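You operate a simulated robot arm through the tools that you are given. There is no shell and no other tool. Be economical: measure what you need, move in short steps, check, and stop when the job is done.

You run a simulated two-armed robot. Do the job below in one go: nothing can be reset, and whatever is moved stays where it is left.

## Task
Reseal the tap body in the bench vice with the yellow job card's seal.
Fine: pull the grey seal while it is clamped, put it in the WORN cup, open the vice, press the new seal home in the press; slide out again, body left in it. Where these are worked on the way, their far stop is far enough and under half their travel is too little: press slide.

It is judged by the outcome, as a careful person would: the job done as asked, and still so three seconds after it is handed in. It fails if anything else is knocked over, pushed out of place, dropped, spilled or broken. Lids that push on must go on centred and level and be pressed home; caps that screw on are set level and turned clockwise until they are tight.

## Robot
Two 7-joint arms with two-finger grippers on one trunk, on a base that drives. Base frame: it is fixed to the floor where the robot stands at the start and does not move with it; the origin is under the middle of the robot, x ahead of it, y to its left, z up; the surface under the hand at the start is at about z = 900. Lengths are in mm, angles in degrees, forces in N, time in s.
The left shoulder is at the start at [71, 216, 1321], the right one opposite. With the tool pointing down near the work surface each hand reaches from about 260 to 840 mm from the robot's upright axis, wherever it stands, measured 20 degrees to its own side. Places, roughly: bench lamp switch [800, 100, 900]; bore of tap body 26 [500, 100, 1000]; grey ring (4x4x2 cm) [500, 100, 1000]; nest of the press slide [600, 500, 900]; press lever [600, 300, 1100]; press slide [600, 500, 900]; press stop knob [700, 400, 1100]; vice bar [300, 100, 1000]; vice base knob [500, 200, 900]. Payload 3.43 kg a hand.
The TCP of each hand is the grasp point between the finger pads, 20 mm short of the fingertips. In the tool frame z runs along the fingers and y along their closing line. The gripper opens to 124 mm. The gripper's body begins 93 mm behind the TCP.
Orientation is told as [roll, pitch, yaw] about the base's x, y, z axes, in that order, counted from this pose: with the fingers straight down and closing along the base's y, the tool's x points along the base's -x, its y along +y and its z along -z.

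## Interface
- The arms move only by the tool arm_command. It takes "left_steps", "right_steps" or both (then of equal length, played together; a hand with none holds still); each is a list of rows, each a list of 7 numbers: the opening, from 0 (shut) to 1 (fully open), then the shift along the tool's x, y, z in m, then the turn, a rotation vector about the tool's x, y, z in rad. In form: [[hand, tx, ty, tz, ax, ay, az], ...]. A call has 1 to 20 rows; each row is the pose to reach, as a shift and turn from the pose commanded when the call began, along the tool's axes at that moment. A row lasts 0.2 s, in which the tool goes at most 50 mm and 8.6 degrees; a call with a longer step from one row to the next is refused whole, and so is a gripper value outside its range. A pose out of reach is approached as far as the arm can. The call stops where the force on the tool passes 90 N (or 10 N more than at its start, if that is more) or the arm is blocked; 0.2 s more then pass. The fingers move at their own pace (about 72 mm/s each) and stop on an object; they squeeze with about 40 N. The grip force told is the motor's: it shows also when the fingers shut on nothing. Time passes only in rows, and 0.2 s behind the last, so rows that repeat a pose let the fingers close. It gives the time, the measured TCP pose, the force on the tool (base axes), the opening and the grip force at its end, in the units of the frame above (readings bear some noise), with the torque about the TCP (base axes, N m) and any sound that the robot's microphone picked up, and new pictures: "views" is both (left out), scene, wrist or none (wrist: the cameras of the hands that moved).
- Cameras (640 x 400 px; columns grow to the right, rows downward): "scene" is now at [165.9, 55.9, 1479]; the picture's right is [0.69, -0.72, 0.00], its down [-0.50, -0.48, -0.72] and it looks along [0.52, 0.50, -0.70] (base axes); focal length 227 px, centre (320, 200). "left" rides on the left gripper at [82, -14, -140] in its tool frame; the picture's right is [0.17, 0.99, 0.00], its down [-0.83, 0.14, -0.54] and it looks along [-0.53, 0.09, 0.84] (tool axes); focal length 243 px, centre (320, 200). "right" rides on the right gripper at [82, 14, -140] in its tool frame; the picture's right is [-0.17, 0.99, 0.00], its down [-0.83, -0.14, -0.54] and it looks along [-0.53, -0.09, 0.84] (tool axes); focal length 243 px, centre (320, 200). There is no depth. A picture from a camera that has moved, and an enlarged one, comes with that camera's place and axes in the base frame and with its lens.
- slide_trunk(by): slides the trunk up (or, below 0, down) by that many mm; the arms and the scene camera ride with it, the base frame stays. It gives what a move gives, with no picture.
- base_move(legs): drives the robot by 1 to 6 legs, each [ahead, left, turn to the left] in mm, mm and degrees, along the robot's own axes; the way and the turn of a leg run together, so that a leg with both is an arc; at most 1500 mm and 180 degrees a leg. The arms and the cameras ride along, it lands a little off, and it stops where it bumps. It gives what a move gives, and a new picture of the scene camera.
- aim_head(pan, tilt): turns the head with the scene camera to pan (to the left, within 80 degrees either way) and tilt (down, from -29 to 69), counted from straight ahead of the robot. It gives what a move gives, and a new picture of the scene camera.
- enlarge(camera, box): a new picture of the part [left, top, right, bottom] of that camera's present view, enlarged. No time passes.
- job_done(): hands the job in; it is judged then, once.

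Go step by step. Nothing tells you exact positions but the pictures and the camera data: compare them with the known pose of the tool, close in by small moves and look again before you grip or let go. The budget is 120 turns and 260 pictures, counting those below and the enlarged ones. Unless the task says otherwise, let go and move clear before handing in, and close with one line.

The tools are called after "Request:" as name(argument=value, ...) on one line, values as JSON. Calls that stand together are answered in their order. arm_command: Moves the arms, as the interface text tells. Its arguments: {"type":"object","properties":{"left_steps":{"type":"array","items":{"type":"array","items":{"type":"number"}}},"right_steps":{"type":"array","items":{"type":"array","items":{"type":"number"}}},"views":{"type":"string","enum":["both","scene","wrist","none"]}},"required":[]} The other tools are called the same way: slide_trunk (by) slides the trunk up or down; base_move (legs) drives the base; aim_head (pan, tilt) turns the head that bears the scene camera; enlarge (camera, box) takes an enlarged picture of a part of a camera's view; job_done () hands the job in.

At the start:

```text
t: 0.0
left_tool_pos: [341.6, 481.7, 1302.0]
left_orientation: [-0.1, 0.1, 0.0]
left_ft_force: [-0.3, 0.1, -0.4]
left_moment: [0.02, 0.0, -0.01]
left_opening: 124.0
left_gripper_force: 0.1
right_tool_pos: [427.4, 78.0, 1250.2]
right_orientation: [0.0, 0.1, -0.1]
right_ft_force: [0.3, -1.0, -0.1]
right_moment: [0.01, 0.0, 0.03]
right_opening: 124.2
right_gripper_force: 0.1
trunk travel left (down, up): [-475.0, 116.0]
robot x, y, heading: [1.4, 2.2, 0.1]
head pan, tilt: [43.9, 44.2]
```

scene: 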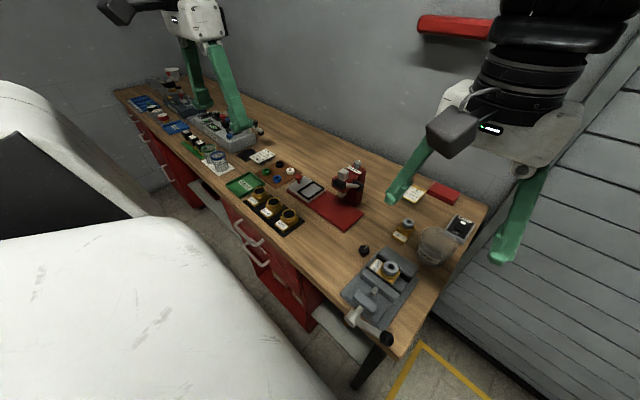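
right: 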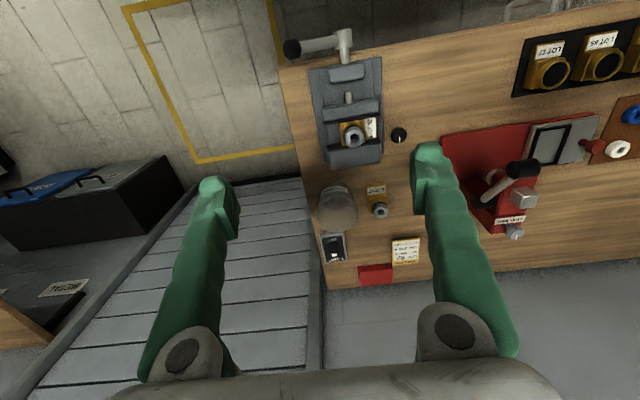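
left: 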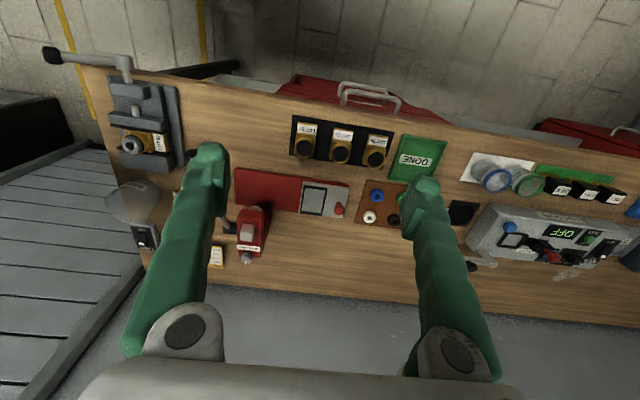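

I see the bench with the vice (tap body with grey ring) on the right, the red press in the middle, the seals on a brown board, and lots of items on the left. I will enlarge to read the job cards first.

Request:
enlarge(camera="right", box=[280, 20, 460, 290])

Request:
enlarge(camera="left", box=[200, 100, 460, 280])

Request:
enlarge(camera="scene", box=[230, 140, 490, 350])

Request:
enlarge(camera="scene", box=[120, 60, 300, 200])

```text
1.48 times, centred on (370, 155) of right
camera zoom: at [343.9, 92.6, 1389.8], right [0.17, 0.99, 0.0], down [0.83, -0.14, 0.54], along [0.53, -0.09, -0.84], focal length 359 px, centre (246, 267)
```

zoom: 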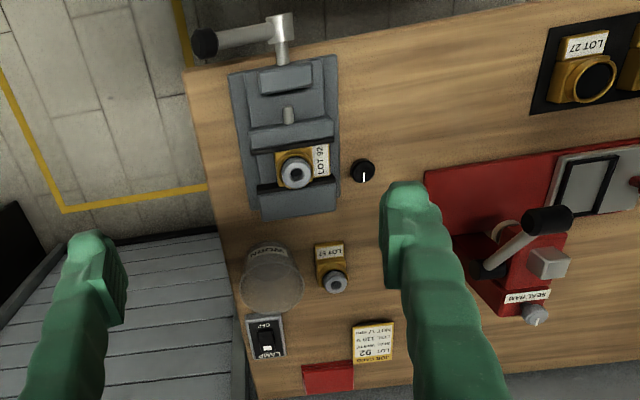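

```text
2.22 times, centred on (330, 190) of left
camera zoom: at [260.8, 470.0, 1443.2], right [-0.17, 0.99, 0.0], down [0.83, 0.14, 0.54], along [0.53, 0.09, -0.84], focal length 539 px, centre (298, 222)
```

zoom: 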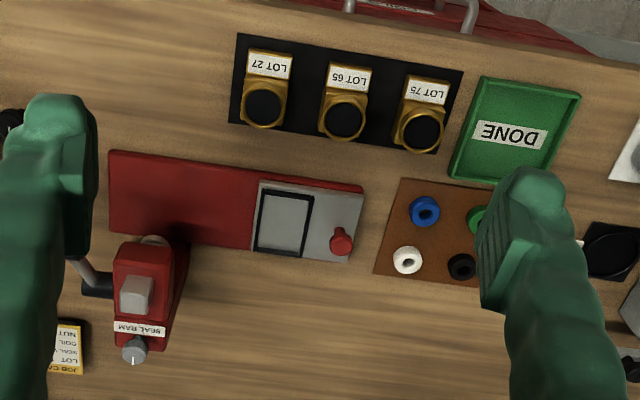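

```text
1.90 times, centred on (360, 245) of scene
camera zoom: at [165.9, 55.9, 1479.0], right [0.69, -0.72, 0.0], down [-0.5, -0.48, -0.72], along [0.52, 0.5, -0.7], focal length 432 px, centre (244, 114)
```

zoom: 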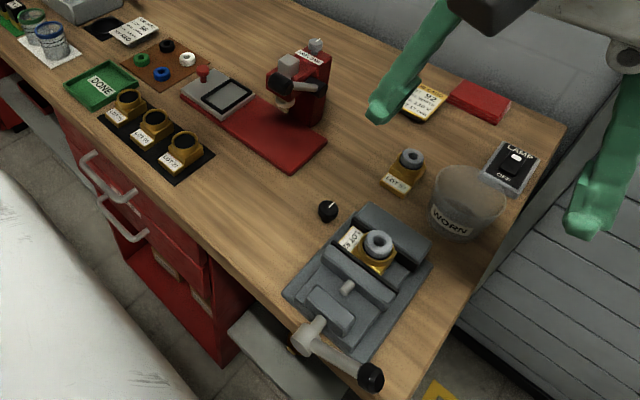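

```text
2.86 times, centred on (210, 130) of scene
camera zoom: at [165.9, 55.9, 1479.0], right [0.69, -0.72, 0.0], down [-0.5, -0.48, -0.72], along [0.52, 0.5, -0.7], focal length 648 px, centre (634, 400)
```

zoom: 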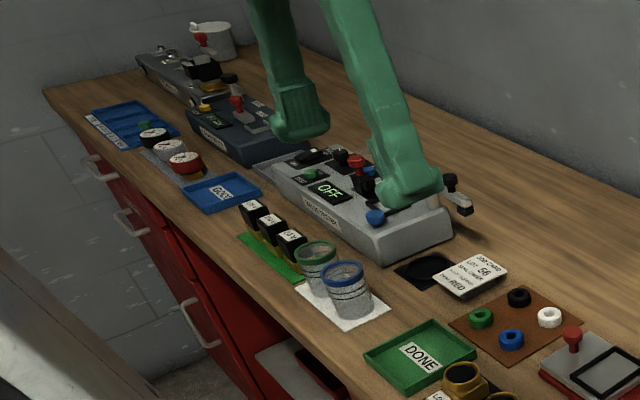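

The body in the vice is LOT 92, and the yellow card (near [858, 246]) also shows LOT 92. I zoom on the card for the colour.

Request:
enlarge(camera="right", box=[385, 230, 425, 270])

Request:
enlarge(camera="scene", box=[240, 140, 300, 190])

Request:
enlarge(camera="scene", box=[340, 230, 440, 350])

```text
10.00 times, centred on (405, 250) of right
camera zoom: at [343.9, 92.6, 1389.8], right [0.17, 0.99, 0.0], down [0.83, -0.14, 0.54], along [0.53, -0.09, -0.84], focal length 2426 px, centre (-530, -300)
```

zoom: 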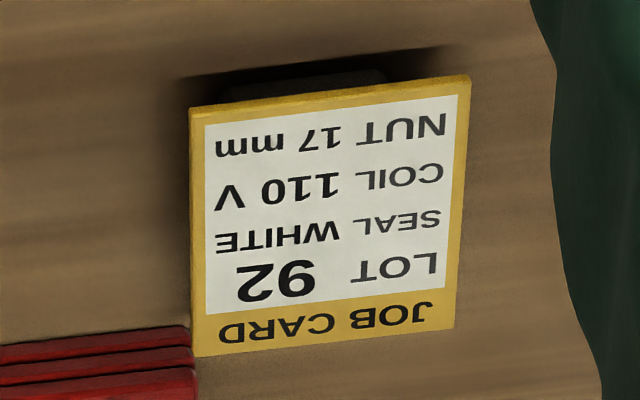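

```text
8.00 times, centred on (270, 165) of scene
camera zoom: at [165.9, 55.9, 1479.0], right [0.69, -0.72, 0.0], down [-0.5, -0.48, -0.72], along [0.52, 0.5, -0.7], focal length 1816 px, centre (720, 480)
```

zoom: 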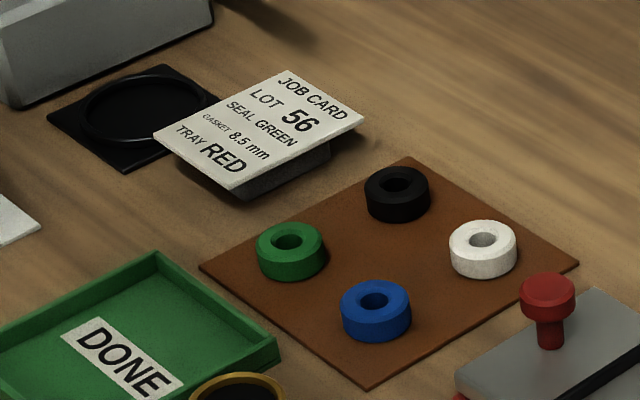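

```text
3.33 times, centred on (390, 290) of scene
camera zoom: at [165.9, 55.9, 1479.0], right [0.69, -0.72, 0.0], down [-0.5, -0.48, -0.72], along [0.52, 0.5, -0.7], focal length 757 px, centre (87, -100)
```

zoom: 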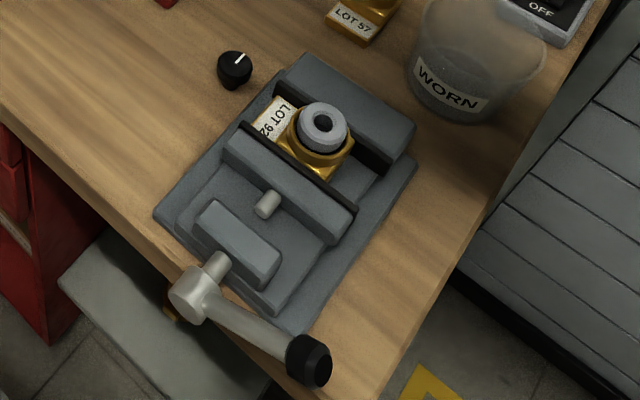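

The card says SEAL WHITE, and the body in the vice is LOT 92. I now bring the right hand down to look closely at the vice.

Request:
arm_command(right_steps=[[1, 0.009, 0.016, 0.033, 0, 0, 0], [1, 0.018, 0.032, 0.066, 0, 0, 0], [1, 0.027, 0.047, 0.1, 0, 0, 0]], views="wrist")

Request:
aim_head(pan=15, tilt=55)

```text
t: 0.8
left_tool_pos: [341.4, 482.9, 1302.4]
left_orientation: [-0.1, 0.0, -0.1]
left_ft_force: [0.4, 0.2, -0.6]
left_moment: [0.01, -0.02, 0.02]
left_opening: 124.0
left_gripper_force: 0.0
right_tool_pos: [413.8, 120.4, 1168.2]
right_orientation: [1.8, -1.3, -1.7]
right_ft_force: [0.1, 0.5, 0.0]
right_moment: [0.03, 0.03, 0.0]
right_opening: 124.1
right_gripper_force: 0.1
trunk travel left (down, up): [-475.0, 116.0]
robot x, y, heading: [1.8, -0.2, 0.1]
head pan, tilt: [43.9, 44.2]
camera right: at [328.0, 133.6, 1306.9], right [0.19, 0.98, 0.03], down [0.81, -0.18, 0.55], along [0.55, -0.08, -0.83], focal length 243 px, centre (320, 200)
```

right: 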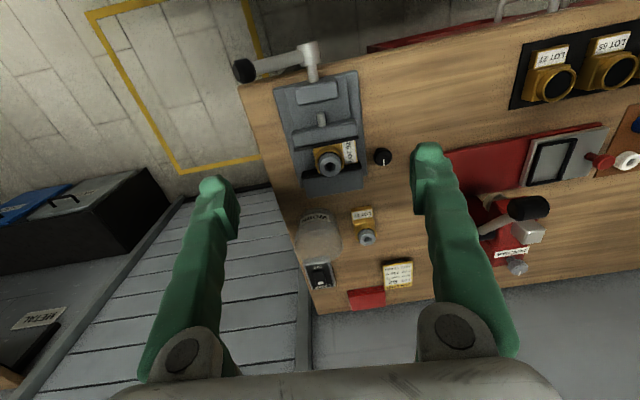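

```text
t: 1.7
left_tool_pos: [340.9, 483.4, 1302.4]
left_orientation: [0.0, -0.1, -0.1]
left_ft_force: [0.2, 0.9, 0.1]
left_moment: [0.01, 0.02, 0.07]
left_opening: 124.0
left_gripper_force: 0.2
right_tool_pos: [412.3, 119.2, 1165.3]
right_orientation: [1.5, -0.9, -1.8]
right_ft_force: [0.3, 0.2, -0.4]
right_moment: [0.01, 0.02, 0.02]
right_opening: 124.2
right_gripper_force: 0.0
trunk travel left (down, up): [-475.0, 116.0]
robot x, y, heading: [-0.8, -0.7, 0.0]
head pan, tilt: [15.0, 55.0]
camera scene: at [176.4, 18.0, 1464.4], right [0.26, -0.97, 0.0], down [-0.79, -0.21, -0.57], along [0.55, 0.15, -0.82], focal length 227 px, centre (320, 200)
```

scene: 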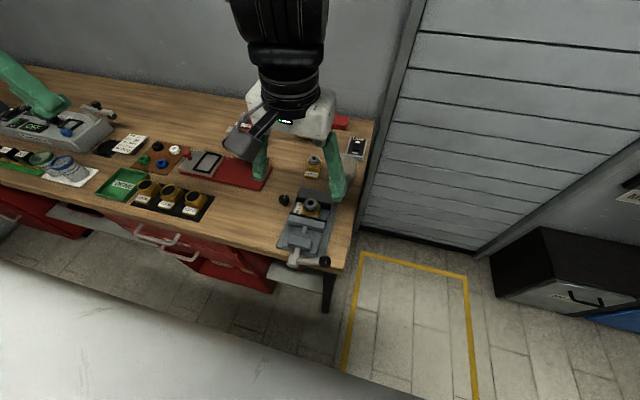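

The right arm sits a little short, and the vice is to its inner side; moving the robot to the left would suit both arms. I look left first to check what the white mass is.

Request:
aim_head(pan=75, tilt=35)

```text
t: 3.0
left_tool_pos: [341.8, 482.6, 1301.7]
left_orientation: [0.1, 0.0, 0.0]
left_ft_force: [0.2, 1.0, -0.5]
left_moment: [0.01, -0.01, 0.01]
left_opening: 124.1
left_gripper_force: 0.2
right_tool_pos: [412.9, 117.9, 1161.1]
right_orientation: [1.3, -0.5, -2.0]
right_ft_force: [-0.9, 0.1, 0.3]
right_moment: [-0.01, 0.01, 0.01]
right_opening: 124.1
right_gripper_force: 0.0
trunk travel left (down, up): [-475.0, 116.0]
robot x, y, heading: [3.7, 0.0, 0.1]
head pan, tilt: [75.0, 35.0]
camera scene: at [129.8, 84.1, 1492.6], right [0.97, -0.26, 0.0], down [-0.15, -0.55, -0.82], along [0.21, 0.79, -0.57], focal length 227 px, centre (320, 200)
```

scene: 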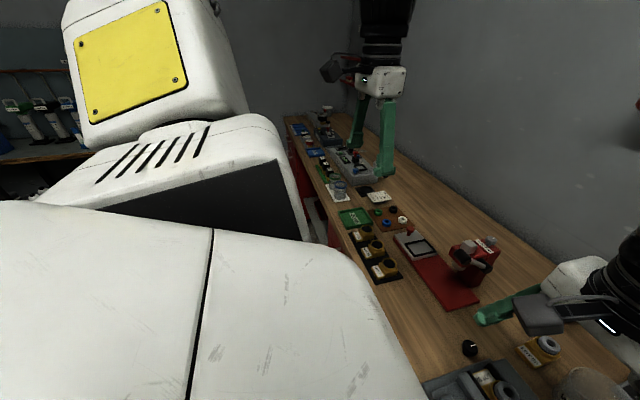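

The white mass is the robot's own arm. I drive 230 mm left so the vice is on the right arm's side and the press and seals on the left arm's side.

Request:
base_move(legs=[[0, 230, 0]])

Request:
aim_head(pan=5, tilt=55)

```text
t: 6.7
left_tool_pos: [337.6, 711.6, 1302.7]
left_orientation: [-0.1, 0.0, 0.3]
left_ft_force: [-0.3, -0.5, 0.5]
left_moment: [0.02, 0.0, 0.01]
left_opening: 124.2
left_gripper_force: 0.1
right_tool_pos: [411.0, 346.1, 1158.8]
right_orientation: [1.4, -0.1, -1.7]
right_ft_force: [1.0, 0.2, -0.3]
right_moment: [0.01, -0.01, -0.03]
right_opening: 123.9
right_gripper_force: 0.0
trunk travel left (down, up): [-475.0, 116.0]
robot x, y, heading: [3.0, 230.6, 0.5]
head pan, tilt: [75.0, 35.0]
camera scene: at [128.6, 311.3, 1492.7], right [0.97, -0.25, 0.0], down [-0.15, -0.55, -0.82], along [0.21, 0.79, -0.57], focal length 227 px, centre (320, 200)
```

scene: 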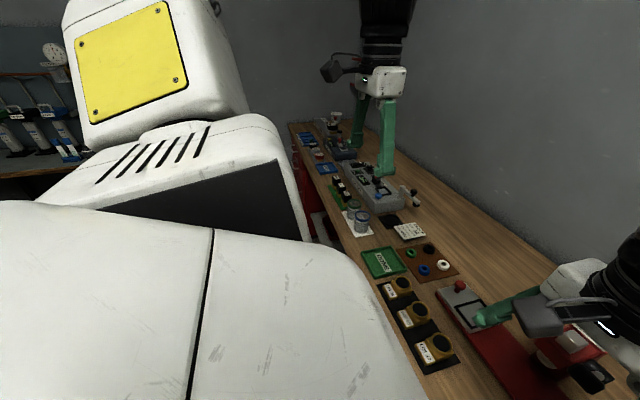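

```text
t: 8.1
left_tool_pos: [337.3, 712.2, 1302.2]
left_orientation: [0.1, 0.1, 0.3]
left_ft_force: [0.7, 1.2, -0.4]
left_moment: [0.02, -0.02, 0.01]
left_opening: 123.7
left_gripper_force: 0.1
right_tool_pos: [413.2, 345.3, 1160.1]
right_orientation: [1.4, -0.1, -1.9]
right_ft_force: [0.0, -0.7, 1.0]
right_moment: [-0.01, -0.03, 0.03]
right_opening: 123.8
right_gripper_force: 0.0
trunk travel left (down, up): [-475.0, 116.0]
robot x, y, heading: [0.5, 231.3, 0.3]
head pan, tilt: [5.0, 55.0]
camera scene: at [178.1, 233.2, 1464.4], right [0.09, -1.0, 0.0], down [-0.82, -0.08, -0.57], along [0.57, 0.05, -0.82], focal length 227 px, centre (320, 200)
```

scene: 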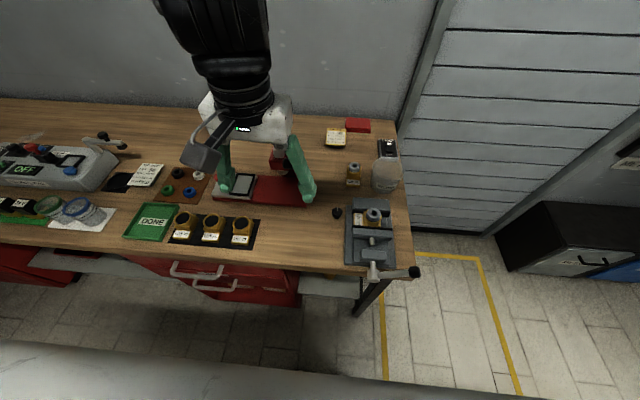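

The robot is at y=231. Now I move the right hand over the vice.

Request:
arm_command(right_steps=[[1, 0, -0.045, 0, 0, 0, 0], [1, 0, -0.09, 0, 0, 0, 0], [1, 0, -0.135, 0, 0, 0, 0], [1, 0, -0.18, 0, 0, 0, 0], [1, 0, -0.225, 0, 0, 0, 0], [1, 0, -0.235, 0, 0, 0, 0], [1, 0, -0.235, 0, 0, 0, 0]], views="both")

Request:
enlarge(camera="right", box=[220, 20, 420, 240])

Request:
enlarge(camera="scene", box=[320, 130, 420, 290])

Request:
enlarge(camera="scene", box=[120, 130, 340, 260])

```text
t: 9.7
left_tool_pos: [337.6, 713.5, 1301.7]
left_orientation: [0.0, 0.1, 0.3]
left_ft_force: [0.2, -0.2, -0.7]
left_moment: [0.0, 0.01, 0.02]
left_opening: 123.8
left_gripper_force: 0.0
right_tool_pos: [406.3, 110.1, 1155.0]
right_orientation: [1.3, -0.1, -1.7]
right_ft_force: [0.5, -0.7, -0.2]
right_moment: [-0.02, 0.0, 0.01]
right_opening: 124.4
right_gripper_force: 0.0
trunk travel left (down, up): [-475.0, 116.0]
robot x, y, heading: [0.0, 225.4, 0.7]
head pan, tilt: [5.0, 55.0]
camera scene: at [178.3, 233.5, 1464.4], right [0.09, -1.0, 0.0], down [-0.82, -0.08, -0.57], along [0.57, 0.05, -0.82], focal length 227 px, centre (320, 200)
camera right: at [324.5, 125.0, 1294.9], right [0.19, 0.98, 0.02], down [0.82, -0.18, 0.54], along [0.53, -0.09, -0.84], focal length 243 px, centre (320, 200)
```

scene: 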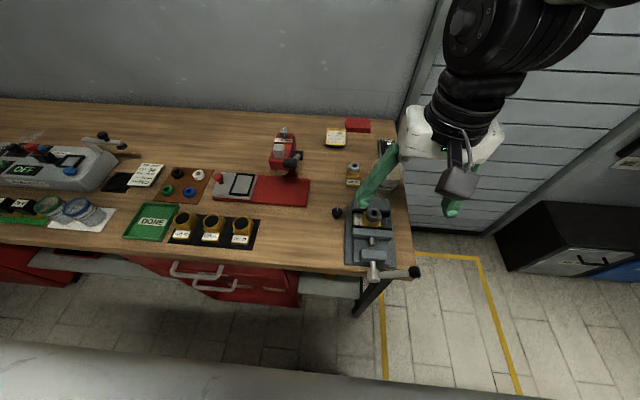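
right: 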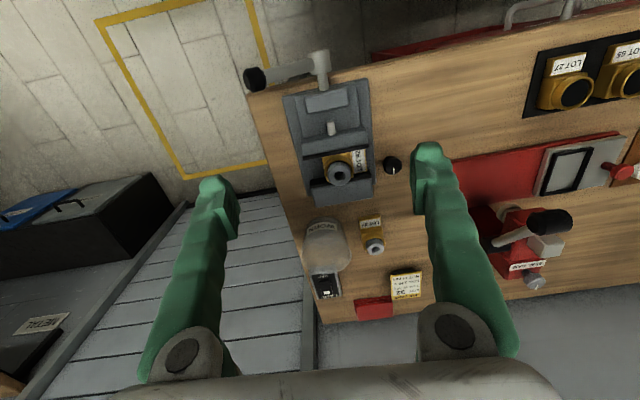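

```text
1.82 times, centred on (320, 130) of right
camera zoom: at [324.5, 125.0, 1294.9], right [0.19, 0.98, 0.02], down [0.82, -0.18, 0.54], along [0.53, -0.09, -0.84], focal length 441 px, centre (320, 327)
```

zoom: 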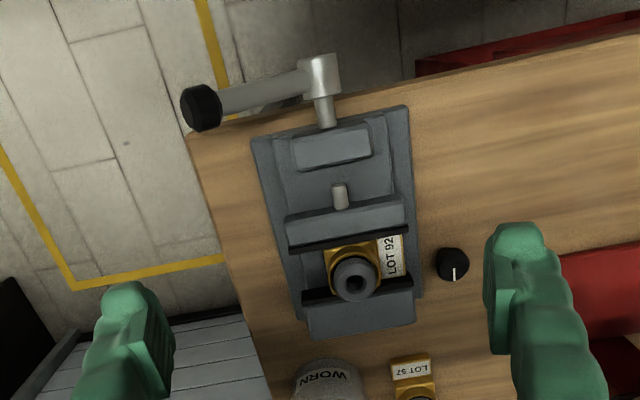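

```text
2.50 times, centred on (370, 210) of scene
camera zoom: at [178.3, 233.5, 1464.4], right [0.09, -1.0, 0.0], down [-0.82, -0.08, -0.57], along [0.57, 0.05, -0.82], focal length 567 px, centre (195, 175)
```

zoom: 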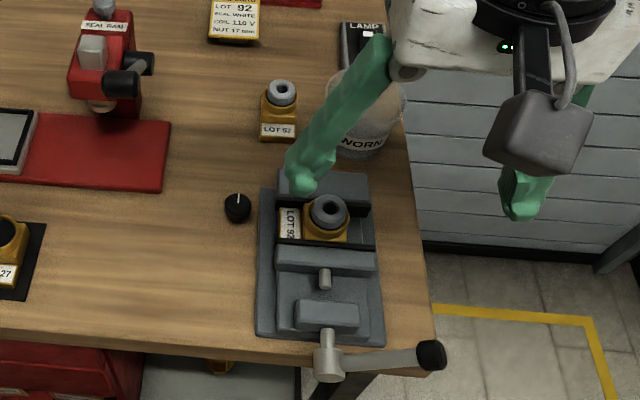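

```text
2.91 times, centred on (230, 195) of scene
camera zoom: at [178.3, 233.5, 1464.4], right [0.09, -1.0, 0.0], down [-0.82, -0.08, -0.57], along [0.57, 0.05, -0.82], focal length 660 px, centre (582, 214)
```

zoom: 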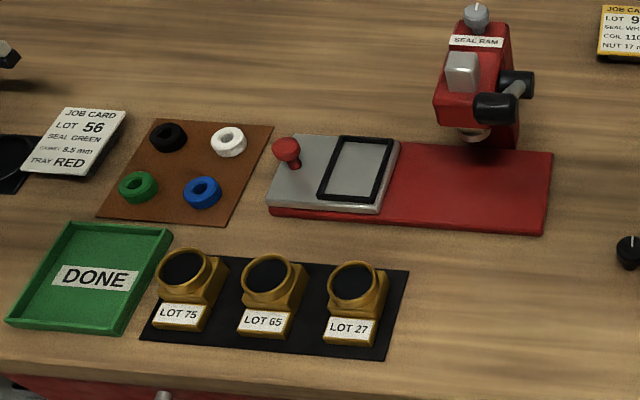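

The ring top is near [479, 127, 988] and the vice jaws run along y. I zoom on the ring for its protrusion over the body and jaws.

Request:
enlarge(camera="right", box=[295, 120, 385, 210])

Request:
enlarge(camera="scene", box=[340, 180, 410, 240])

```text
4.44 times, centred on (340, 165) of right
camera zoom: at [324.5, 125.0, 1294.9], right [0.19, 0.98, 0.02], down [0.82, -0.18, 0.54], along [0.53, -0.09, -0.84], focal length 1078 px, centre (231, 356)
```

zoom: 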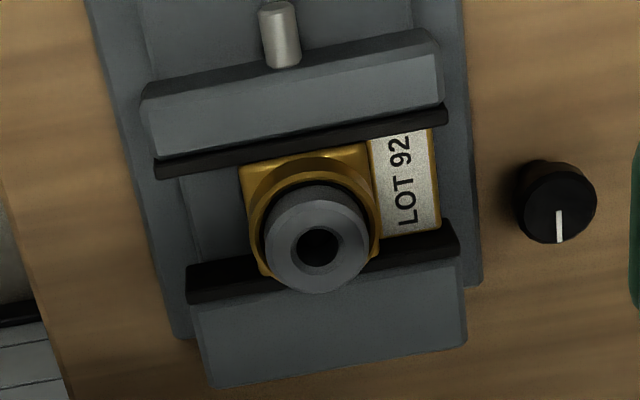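

```text
6.67 times, centred on (375, 210) of scene
camera zoom: at [178.3, 233.5, 1464.4], right [0.09, -1.0, 0.0], down [-0.82, -0.08, -0.57], along [0.57, 0.05, -0.82], focal length 1513 px, centre (-47, 133)
```

zoom: 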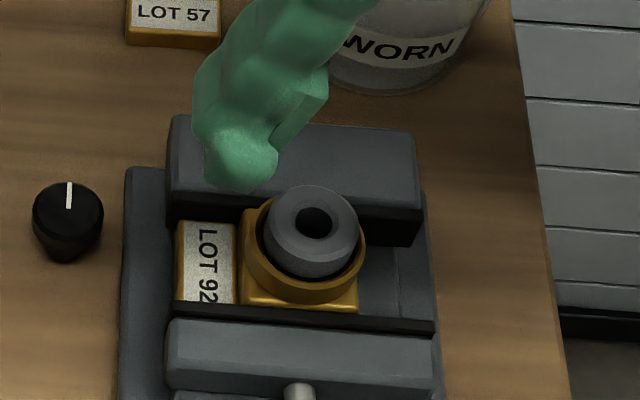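

The ring is about 35 mm wide and stands about 9 mm above its collar. I move over it with the fingers partly closed and straighten the tool.

Request:
arm_command(right_steps=[[0.5, -0.024, 0.006, 0.02, 0.008, 0, -0.01], [0.5, -0.048, 0.012, 0.045, 0.016, 0, -0.02], [0.5, -0.072, 0.017, 0.08, 0.0227, 0, -0.0297], [0.5, -0.072, 0.017, 0.105, 0.0227, 0, -0.0297], [0.5, -0.072, 0.017, 0.105, 0.0227, 0, -0.0297], [0.5, -0.072, 0.017, 0.105, 0.0227, 0, -0.0297]], views="both")

Request:
enlarge(camera="right", box=[200, 120, 440, 270])

Request:
enlarge(camera="scene", box=[320, 170, 420, 240])

```text
t: 11.1
left_tool_pos: [336.0, 712.2, 1301.5]
left_orientation: [0.0, 0.1, 0.3]
left_ft_force: [0.2, 0.1, 0.4]
left_moment: [0.01, 0.02, -0.01]
left_opening: 123.9
left_gripper_force: 0.1
right_tool_pos: [477.2, 129.5, 1049.9]
right_orientation: [0.0, -0.2, 0.0]
right_ft_force: [-1.2, 0.8, 0.7]
right_moment: [-0.05, 0.0, -0.03]
right_opening: 61.9
right_gripper_force: 0.2
trunk travel left (down, up): [-475.0, 116.0]
robot x, y, heading: [-2.4, 227.5, 0.2]
head pan, tilt: [5.0, 55.0]
camera scene: at [177.1, 233.9, 1464.5], right [0.09, -1.0, 0.0], down [-0.82, -0.08, -0.57], along [0.57, 0.05, -0.82], focal length 227 px, centre (320, 200)
camera right: at [393.9, 144.2, 1189.9], right [0.17, 0.99, 0.0], down [0.83, -0.14, 0.54], along [0.53, -0.09, -0.84], focal length 243 px, centre (320, 200)
```

scene: 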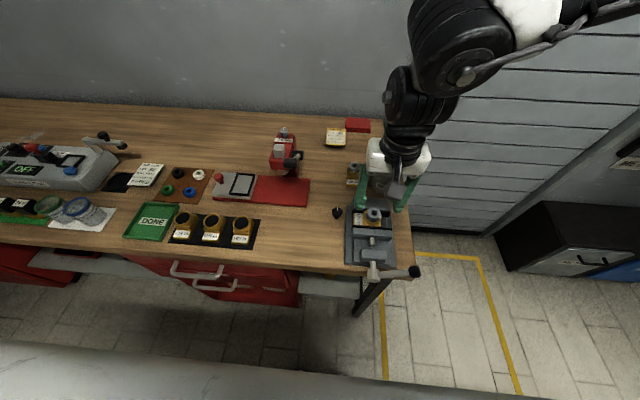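
right: 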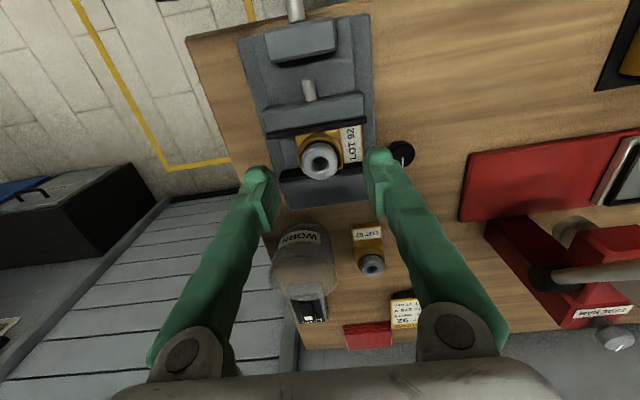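

```text
2.67 times, centred on (320, 195) of right
camera zoom: at [393.9, 144.2, 1189.9], right [0.17, 0.99, 0.0], down [0.83, -0.14, 0.54], along [0.53, -0.09, -0.84], focal length 647 px, centre (320, 213)
```

zoom: 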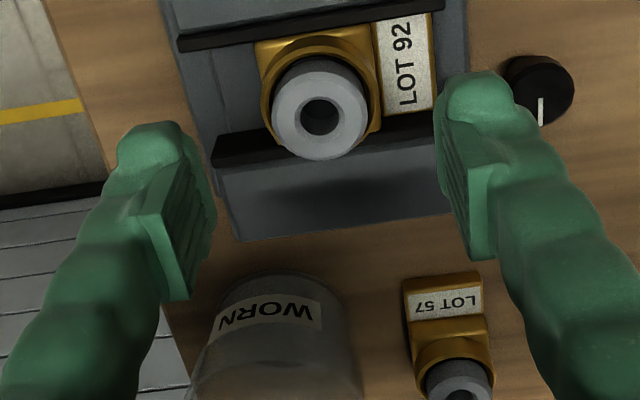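

```text
5.71 times, centred on (370, 205) of scene
camera zoom: at [177.1, 233.9, 1464.5], right [0.09, -1.0, 0.0], down [-0.82, -0.08, -0.57], along [0.57, 0.05, -0.82], focal length 1297 px, centre (34, 171)
```

zoom: 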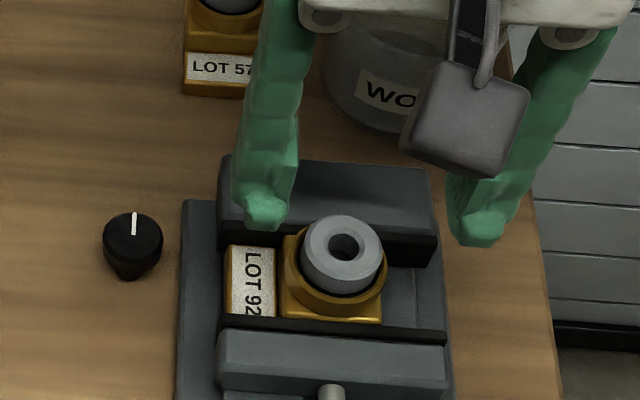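

The ring is at about [479, 129.5], top near 989. I lower to put the fingertips about 7 mm below its top and look.

Request:
arm_command(right_steps=[[0.5, -0.002, 0, 0.025, 0, 0, 0], [0.5, -0.002, 0, 0.048, 0, 0, 0], [0.5, -0.002, 0, 0.048, 0, 0, 0], [0.5, -0.002, 0, 0.048, 0, 0, 0]], views="none")

Request:
enlarge(camera="right", box=[200, 120, 440, 270])

Request:
enlarge(camera="scene", box=[330, 180, 410, 240])

```text
t: 12.1
left_tool_pos: [337.4, 712.6, 1302.5]
left_orientation: [0.0, 0.0, 0.3]
left_ft_force: [-0.7, 0.4, -0.3]
left_moment: [0.0, 0.0, 0.01]
left_opening: 124.1
left_gripper_force: 0.1
right_tool_pos: [480.2, 130.0, 1000.3]
right_orientation: [0.0, 0.0, 0.0]
right_ft_force: [-0.5, -0.4, 0.4]
right_moment: [-0.03, -0.01, 0.01]
right_opening: 62.0
right_gripper_force: 0.0
trunk travel left (down, up): [-475.0, 116.0]
robot x, y, heading: [-2.6, 228.4, 0.1]
head pan, tilt: [5.0, 55.0]
```

```text
2.67 times, centred on (320, 195) of right
camera zoom: at [397.8, 144.3, 1140.8], right [0.17, 0.99, 0.0], down [0.83, -0.14, 0.54], along [0.53, -0.09, -0.84], focal length 647 px, centre (320, 213)
```

zoom: 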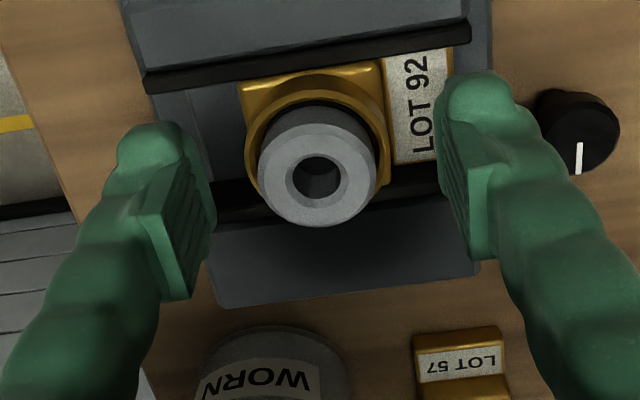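

```text
6.67 times, centred on (370, 210) of scene
camera zoom: at [178.1, 233.0, 1464.4], right [0.09, -1.0, 0.0], down [-0.82, -0.08, -0.57], along [0.57, 0.05, -0.82], focal length 1513 px, centre (-13, 133)
```

zoom: 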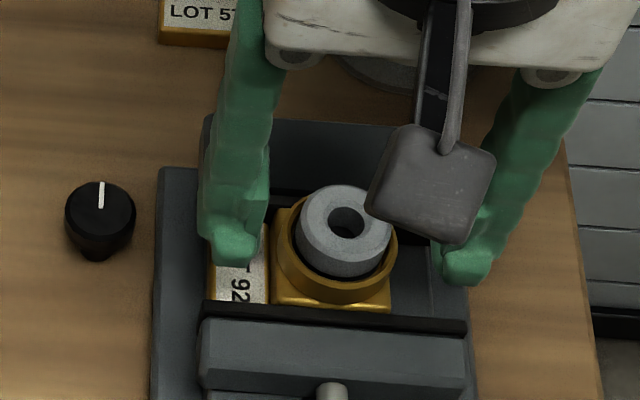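

The ring top computes to about [480, 129.5, 992]. I raise 3 mm and close on it.

Request:
arm_command(right_steps=[[0.5, 0, 0, -0.003, 0, 0, 0], [0.35, 0, 0, -0.003, 0, 0, 0], [0.2, 0, 0, -0.003, 0, 0, 0], [0.1, 0, 0, -0.003, 0, 0, 0], [0.1, 0, 0, -0.003, 0, 0, 0]], views="none")

Request:
enlarge(camera="right", box=[200, 120, 440, 270])

```text
t: 13.3
left_tool_pos: [338.6, 712.5, 1301.5]
left_orientation: [0.1, 0.0, 0.4]
left_ft_force: [-0.1, -0.6, 0.7]
left_moment: [-0.02, 0.01, -0.02]
left_opening: 123.8
left_gripper_force: 0.0
right_tool_pos: [480.3, 129.3, 1005.1]
right_orientation: [0.0, 0.0, 0.0]
right_ft_force: [-0.6, -0.1, 0.7]
right_moment: [0.01, 0.01, -0.03]
right_opening: 12.5
right_gripper_force: 0.1
trunk travel left (down, up): [-475.0, 116.0]
robot x, y, heading: [-2.9, 226.2, 0.2]
head pan, tilt: [5.0, 55.0]
```

```text
2.67 times, centred on (320, 195) of right
camera zoom: at [397.1, 144.4, 1144.6], right [0.17, 0.99, 0.0], down [0.83, -0.14, 0.54], along [0.53, -0.09, -0.84], focal length 647 px, centre (320, 213)
```

zoom: 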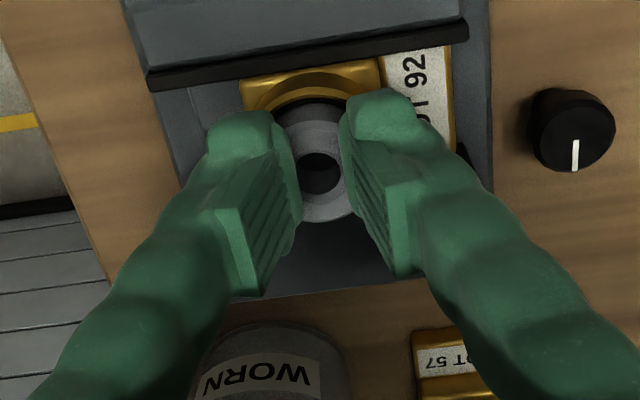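

The fingers closed above the ring, so its top is lower, about 980, and its centre is further ahead, about x=486. I reopen, move ahead and lower.

Request:
arm_command(right_steps=[[0.3, 0, 0, 0, 0, 0, 0], [0.5, 0, 0, 0, 0, 0, 0], [0.5, -0.006, 0, 0, 0, 0, 0], [0.5, -0.006, 0, 0.015, 0, 0, 0], [0.5, -0.006, 0, 0.015, 0, 0, 0], [0.5, -0.006, 0, 0.015, 0, 0, 0]], views="none")

Request:
enlarge(camera="right", box=[200, 120, 440, 270])

Request:
enlarge(camera="scene", box=[330, 180, 410, 240])

```text
t: 14.7
left_tool_pos: [338.6, 711.4, 1302.3]
left_orientation: [0.0, 0.0, 0.3]
left_ft_force: [-0.1, -0.8, 0.5]
left_moment: [-0.04, -0.01, 0.0]
left_opening: 124.0
left_gripper_force: 0.0
right_tool_pos: [485.7, 129.9, 991.0]
right_orientation: [0.0, 0.0, 0.1]
right_ft_force: [1.2, 0.2, 0.3]
right_moment: [0.0, -0.01, -0.01]
right_opening: 61.8
right_gripper_force: 0.0
trunk travel left (down, up): [-475.0, 116.0]
robot x, y, heading: [-2.3, 228.1, 0.2]
head pan, tilt: [5.0, 55.0]
```

```text
2.67 times, centred on (320, 195) of right
camera zoom: at [403.9, 144.4, 1130.4], right [0.17, 0.99, 0.0], down [0.83, -0.14, 0.54], along [0.53, -0.09, -0.84], focal length 647 px, centre (320, 213)
```

zoom: 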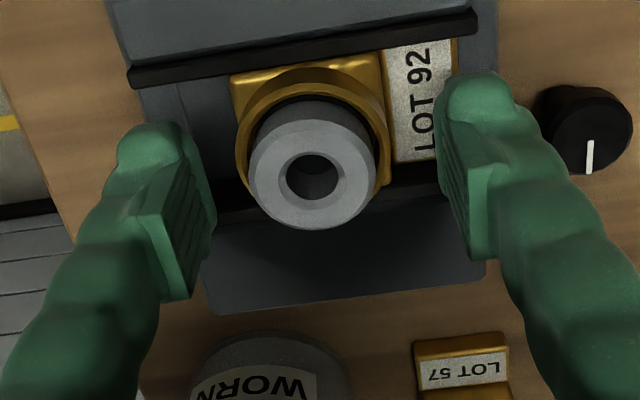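

```text
6.67 times, centred on (370, 210) of scene
camera zoom: at [177.8, 233.2, 1464.5], right [0.09, -1.0, 0.0], down [-0.82, -0.08, -0.57], along [0.57, 0.05, -0.82], focal length 1513 px, centre (-13, 133)
```

zoom: 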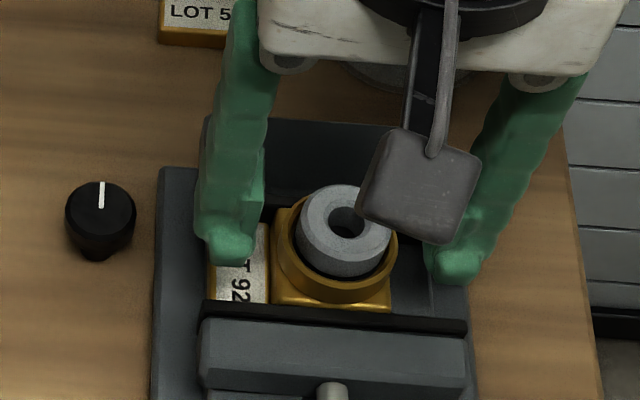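

Next: shift 2.5 mm ahead, 2 mm right, 2 mm down, and close.

Request:
arm_command(right_steps=[[0.5, -0.0025, -0.002, 0.002, 0, 0, 0], [0.4, -0.0025, -0.002, 0.002, 0, 0, 0], [0.3, -0.0025, -0.002, 0.002, 0, 0, 0], [0.2, -0.0025, -0.002, 0.002, 0, 0, 0], [0.15, -0.0025, -0.002, 0.002, 0, 0, 0]], views="none")

Request:
enlarge(camera="right", box=[200, 120, 440, 270])

Request:
enlarge(camera="scene", box=[330, 180, 410, 240])

```text
t: 15.9
left_tool_pos: [336.7, 712.0, 1302.2]
left_orientation: [0.1, 0.1, 0.3]
left_ft_force: [-0.1, 1.1, 0.5]
left_moment: [0.01, 0.0, 0.02]
left_opening: 123.9
left_gripper_force: 0.0
right_tool_pos: [489.0, 126.6, 989.3]
right_orientation: [0.0, -0.1, -0.1]
right_ft_force: [-0.4, 0.6, 1.3]
right_moment: [0.02, 0.0, 0.01]
right_opening: 28.3
right_gripper_force: 40.3
trunk travel left (down, up): [-475.0, 116.0]
robot x, y, heading: [2.1, 224.7, 0.2]
head pan, tilt: [5.0, 55.0]
heard: snap
```

```text
2.67 times, centred on (320, 195) of right
camera zoom: at [406.1, 141.7, 1129.1], right [0.17, 0.99, 0.0], down [0.83, -0.14, 0.54], along [0.53, -0.09, -0.84], focal length 647 px, centre (320, 213)
```

zoom: 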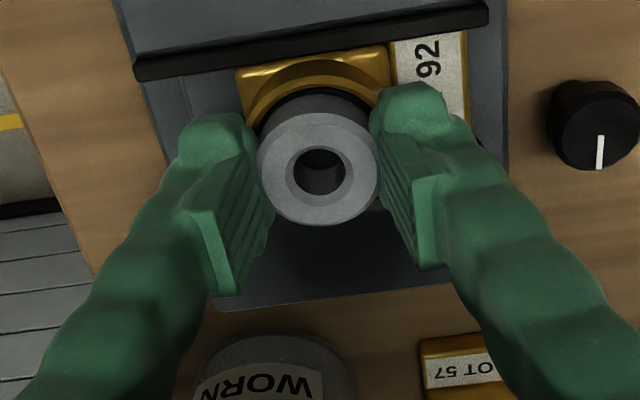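

```text
6.67 times, centred on (370, 210) of scene
camera zoom: at [178.1, 233.0, 1464.4], right [0.09, -1.0, 0.0], down [-0.82, -0.08, -0.57], along [0.57, 0.05, -0.82], focal length 1513 px, centre (-13, 133)
```

zoom: 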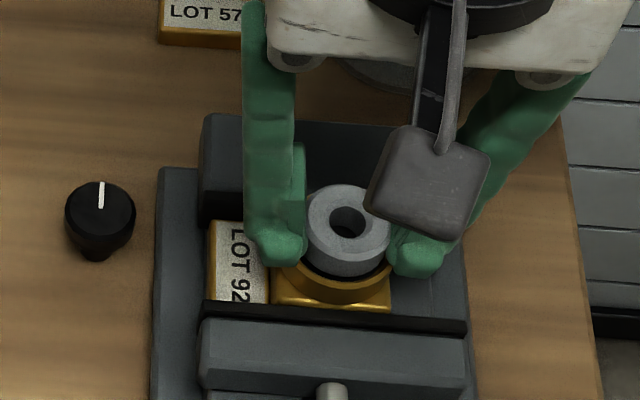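

The fingers stopped at 28 mm with full grip on the ring. I pull it straight up slowly.

Request:
arm_command(right_steps=[[0.1, 0, 0, -0.004, 0, 0, 0], [0.1, 0, 0, -0.01, 0, 0, 0], [0.1, 0, 0, -0.02, 0, 0, 0], [0.1, 0, 0, -0.035, 0, 0, 0], [0.1, 0, 0, -0.05, 0, 0, 0], [0.1, 0, 0, -0.065, 0, 0, 0]], views="none")

Request:
enlarge(camera="right", box=[180, 70, 460, 270])

Request:
enlarge(camera="scene", box=[320, 140, 440, 230])

```text
t: 17.3
left_tool_pos: [337.6, 712.9, 1302.2]
left_orientation: [-0.1, 0.0, 0.3]
left_ft_force: [0.8, 0.1, -0.9]
left_moment: [-0.02, 0.02, 0.04]
left_opening: 123.9
left_gripper_force: 0.0
right_tool_pos: [487.2, 125.8, 1052.5]
right_orientation: [-0.2, -0.2, 0.0]
right_ft_force: [0.2, 0.7, 0.4]
right_moment: [0.01, -0.01, -0.03]
right_opening: 28.0
right_gripper_force: 39.7
trunk travel left (down, up): [-475.0, 116.0]
robot x, y, heading: [0.4, 226.2, 0.5]
head pan, tilt: [5.0, 55.0]
```

```text
2.00 times, centred on (320, 170) of right
camera zoom: at [403.5, 140.9, 1193.6], right [0.17, 0.99, 0.0], down [0.83, -0.14, 0.54], along [0.53, -0.09, -0.84], focal length 485 px, centre (320, 260)
```

zoom: 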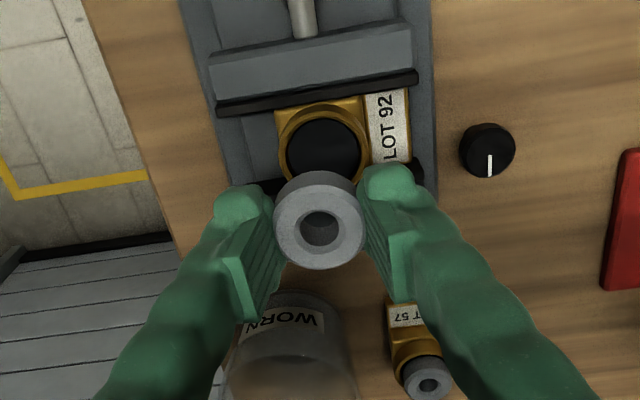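

```text
4.44 times, centred on (380, 185) of scene
camera zoom: at [177.7, 233.1, 1464.5], right [0.09, -1.0, 0.0], down [-0.82, -0.08, -0.57], along [0.57, 0.05, -0.82], focal length 1009 px, centre (53, 267)
```

zoom: 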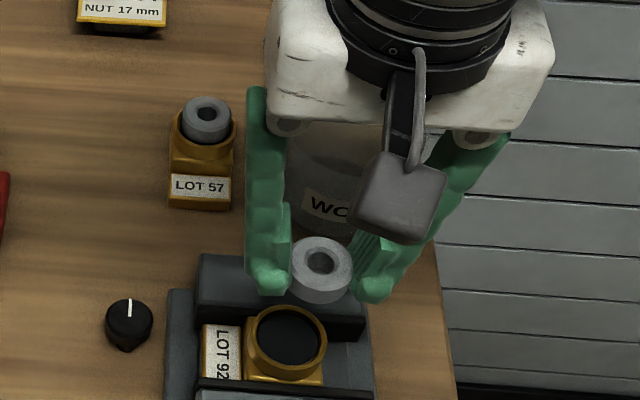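

The grey ring is out. The WORN cup is near [638, 76]; I lift and go toward it, stopping short to look.

Request:
arm_command(right_steps=[[0.1, 0, 0, -0.04, 0, 0, 0], [0.1, 0, -0.01, -0.07, 0, 0, 0], [0.1, -0.04, -0.03, -0.08, 0, 0, 0], [0.1, -0.08, -0.045, -0.08, 0, 0, 0], [0.1, -0.1, -0.05, -0.08, 0, 0, 0], [0.1, -0.1, -0.05, -0.08, 0, 0, 0]], views="both")

Request:
enlarge(camera="right", box=[180, 70, 460, 270])

Request:
enlarge(camera="scene", box=[340, 110, 440, 200])

```text
t: 18.7
left_tool_pos: [337.8, 712.1, 1301.5]
left_orientation: [0.0, 0.0, 0.3]
left_ft_force: [0.8, -0.3, -0.9]
left_moment: [0.02, 0.03, 0.0]
left_opening: 124.1
left_gripper_force: 0.1
right_tool_pos: [553.3, 108.7, 1130.7]
right_orientation: [-0.1, -0.2, -0.2]
right_ft_force: [0.3, 0.2, -0.2]
right_moment: [0.0, 0.0, 0.02]
right_opening: 28.1
right_gripper_force: 39.9
right hand out of reach, approached as far as the arm can: row 4, 5, 6
trunk travel left (down, up): [-475.0, 116.0]
robot x, y, heading: [-2.0, 228.5, 0.3]
head pan, tilt: [5.0, 55.0]
camera scene: at [178.0, 233.5, 1464.4], right [0.09, -1.0, 0.0], down [-0.82, -0.08, -0.57], along [0.57, 0.05, -0.82], focal length 227 px, centre (320, 200)
camera right: at [470.7, 123.4, 1271.0], right [0.17, 0.99, 0.0], down [0.83, -0.14, 0.54], along [0.53, -0.09, -0.84], focal length 243 px, centre (320, 200)
```

scene: 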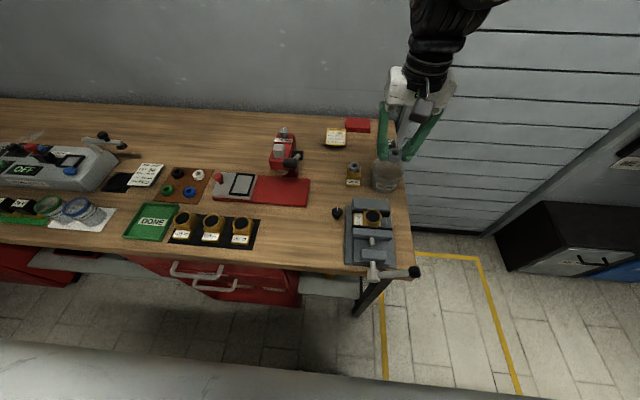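
right: 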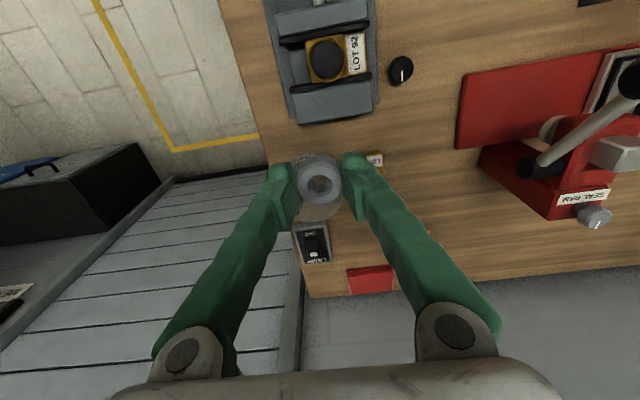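

```text
2.00 times, centred on (320, 170) of right
camera zoom: at [470.7, 123.4, 1271.0], right [0.17, 0.99, 0.0], down [0.83, -0.14, 0.54], along [0.53, -0.09, -0.84], focal length 485 px, centre (320, 260)
```

zoom: 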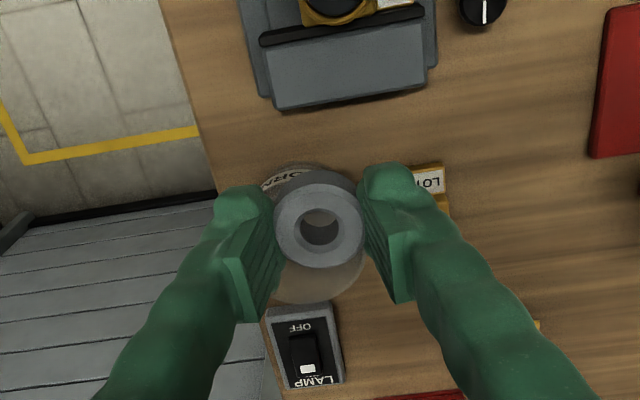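

```text
4.44 times, centred on (390, 155) of scene
camera zoom: at [178.0, 233.5, 1464.4], right [0.09, -1.0, 0.0], down [-0.82, -0.08, -0.57], along [0.57, 0.05, -0.82], focal length 1009 px, centre (9, 400)
```

zoom: 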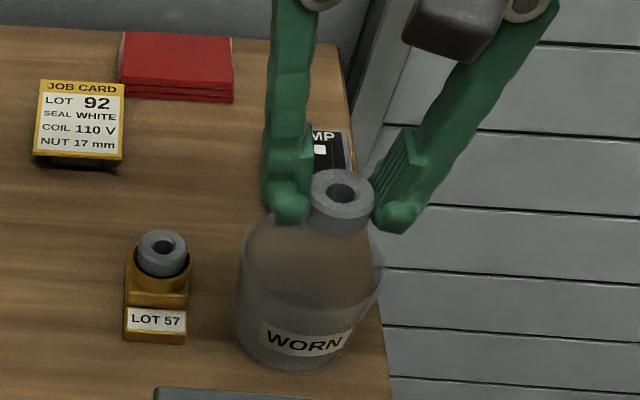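

The cup centre is near [640, 80], rim about z 985. The arm ran out of reach at this height, so I raise the trunk and drive forward a little.

Request:
slide_trunk(by=80)

Request:
base_move(legs=[[60, 0, 0]])

```text
t: 19.9
left_tool_pos: [338.6, 711.7, 1381.0]
left_orientation: [-0.1, 0.1, 0.3]
left_ft_force: [0.1, 0.2, -0.5]
left_moment: [0.0, 0.02, 0.0]
left_opening: 124.2
left_gripper_force: 0.1
right_tool_pos: [543.9, 111.3, 1292.5]
right_orientation: [-0.1, -8.7, -0.3]
right_ft_force: [0.5, -0.8, -0.8]
right_moment: [-0.04, 0.04, -0.02]
right_opening: 27.9
right_gripper_force: 40.5
trunk travel left (down, up): [-555.0, 36.0]
robot x, y, heading: [-0.3, 224.1, 0.2]
head pan, tilt: [5.0, 55.0]
```

```text
t: 20.9
left_tool_pos: [389.3, 712.2, 1383.6]
left_orientation: [0.0, -0.3, 0.2]
left_ft_force: [-0.9, -0.3, -0.2]
left_moment: [-0.02, -0.1, -0.01]
left_opening: 123.7
left_gripper_force: 0.1
right_tool_pos: [596.6, 111.1, 1297.3]
right_orientation: [0.1, -9.3, -0.2]
right_ft_force: [-0.7, 0.0, 0.1]
right_moment: [-0.03, -0.09, 0.02]
right_opening: 28.3
right_gripper_force: 39.3
trunk travel left (down, up): [-555.0, 36.0]
robot x, y, heading: [56.4, 225.3, 0.3]
head pan, tilt: [5.0, 55.0]
camera scene: at [172.3, 233.1, 1560.6], right [0.09, -1.0, 0.0], down [-0.81, -0.08, -0.58], along [0.58, 0.05, -0.82], focal length 227 px, centre (320, 200)
```

scene: 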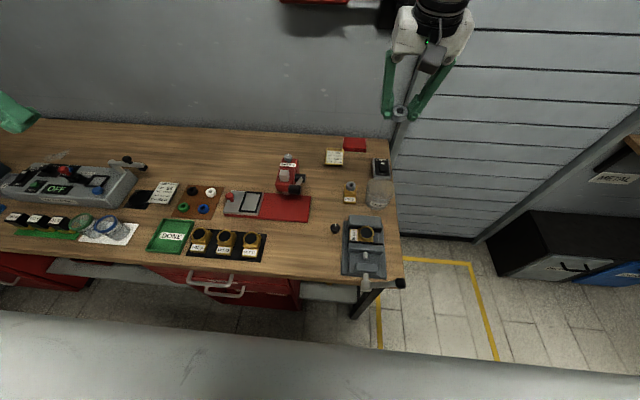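

The hand floated above its commanded pose; I command it downward, where it should be back in reach.

Request:
arm_command(right_steps=[[0.1, 0, 0, 0.04, 0, 0, 0], [0.1, 0, 0, 0.08, 0, 0, 0], [0.1, 0, 0, 0.1, 0, 0, 0], [0.1, 0, 0, 0.1, 0, 0, 0], [0.1, 0, 0, 0.1, 0, 0, 0]], views="both")

```text
t: 22.1
left_tool_pos: [397.2, 712.4, 1383.3]
left_orientation: [0.0, -0.1, 0.3]
left_ft_force: [-0.8, 0.9, -0.3]
left_moment: [0.02, 0.0, 0.0]
left_opening: 124.3
left_gripper_force: 0.0
right_tool_pos: [619.1, 115.9, 1194.3]
right_orientation: [0.2, -9.1, -0.4]
right_ft_force: [-0.7, 0.0, 0.0]
right_moment: [0.01, 0.0, 0.0]
right_opening: 28.3
right_gripper_force: 40.1
trunk travel left (down, up): [-555.0, 36.0]
robot x, y, heading: [59.4, 229.3, 0.5]
head pan, tilt: [5.0, 55.0]
camera scene: at [179.3, 233.1, 1559.7], right [0.09, -1.0, 0.0], down [-0.82, -0.08, -0.57], along [0.57, 0.05, -0.82], focal length 227 px, centre (320, 200)
camera right: at [515.6, 131.1, 1319.2], right [0.17, 0.98, 0.03], down [0.73, -0.15, 0.66], along [0.66, -0.09, -0.75], focal length 243 px, centre (320, 200)
```

scene: 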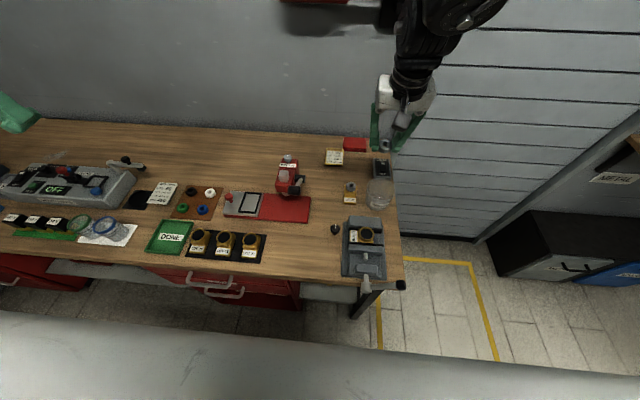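
right: 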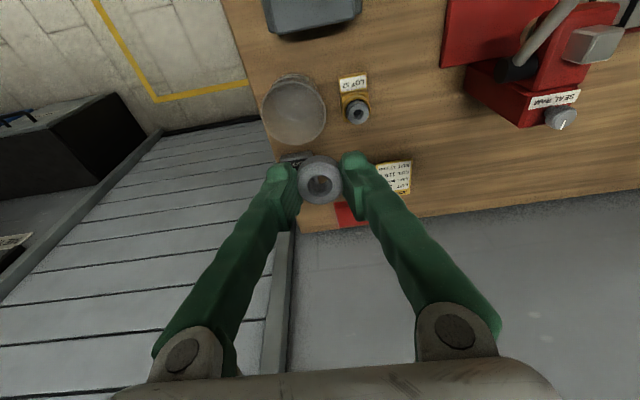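

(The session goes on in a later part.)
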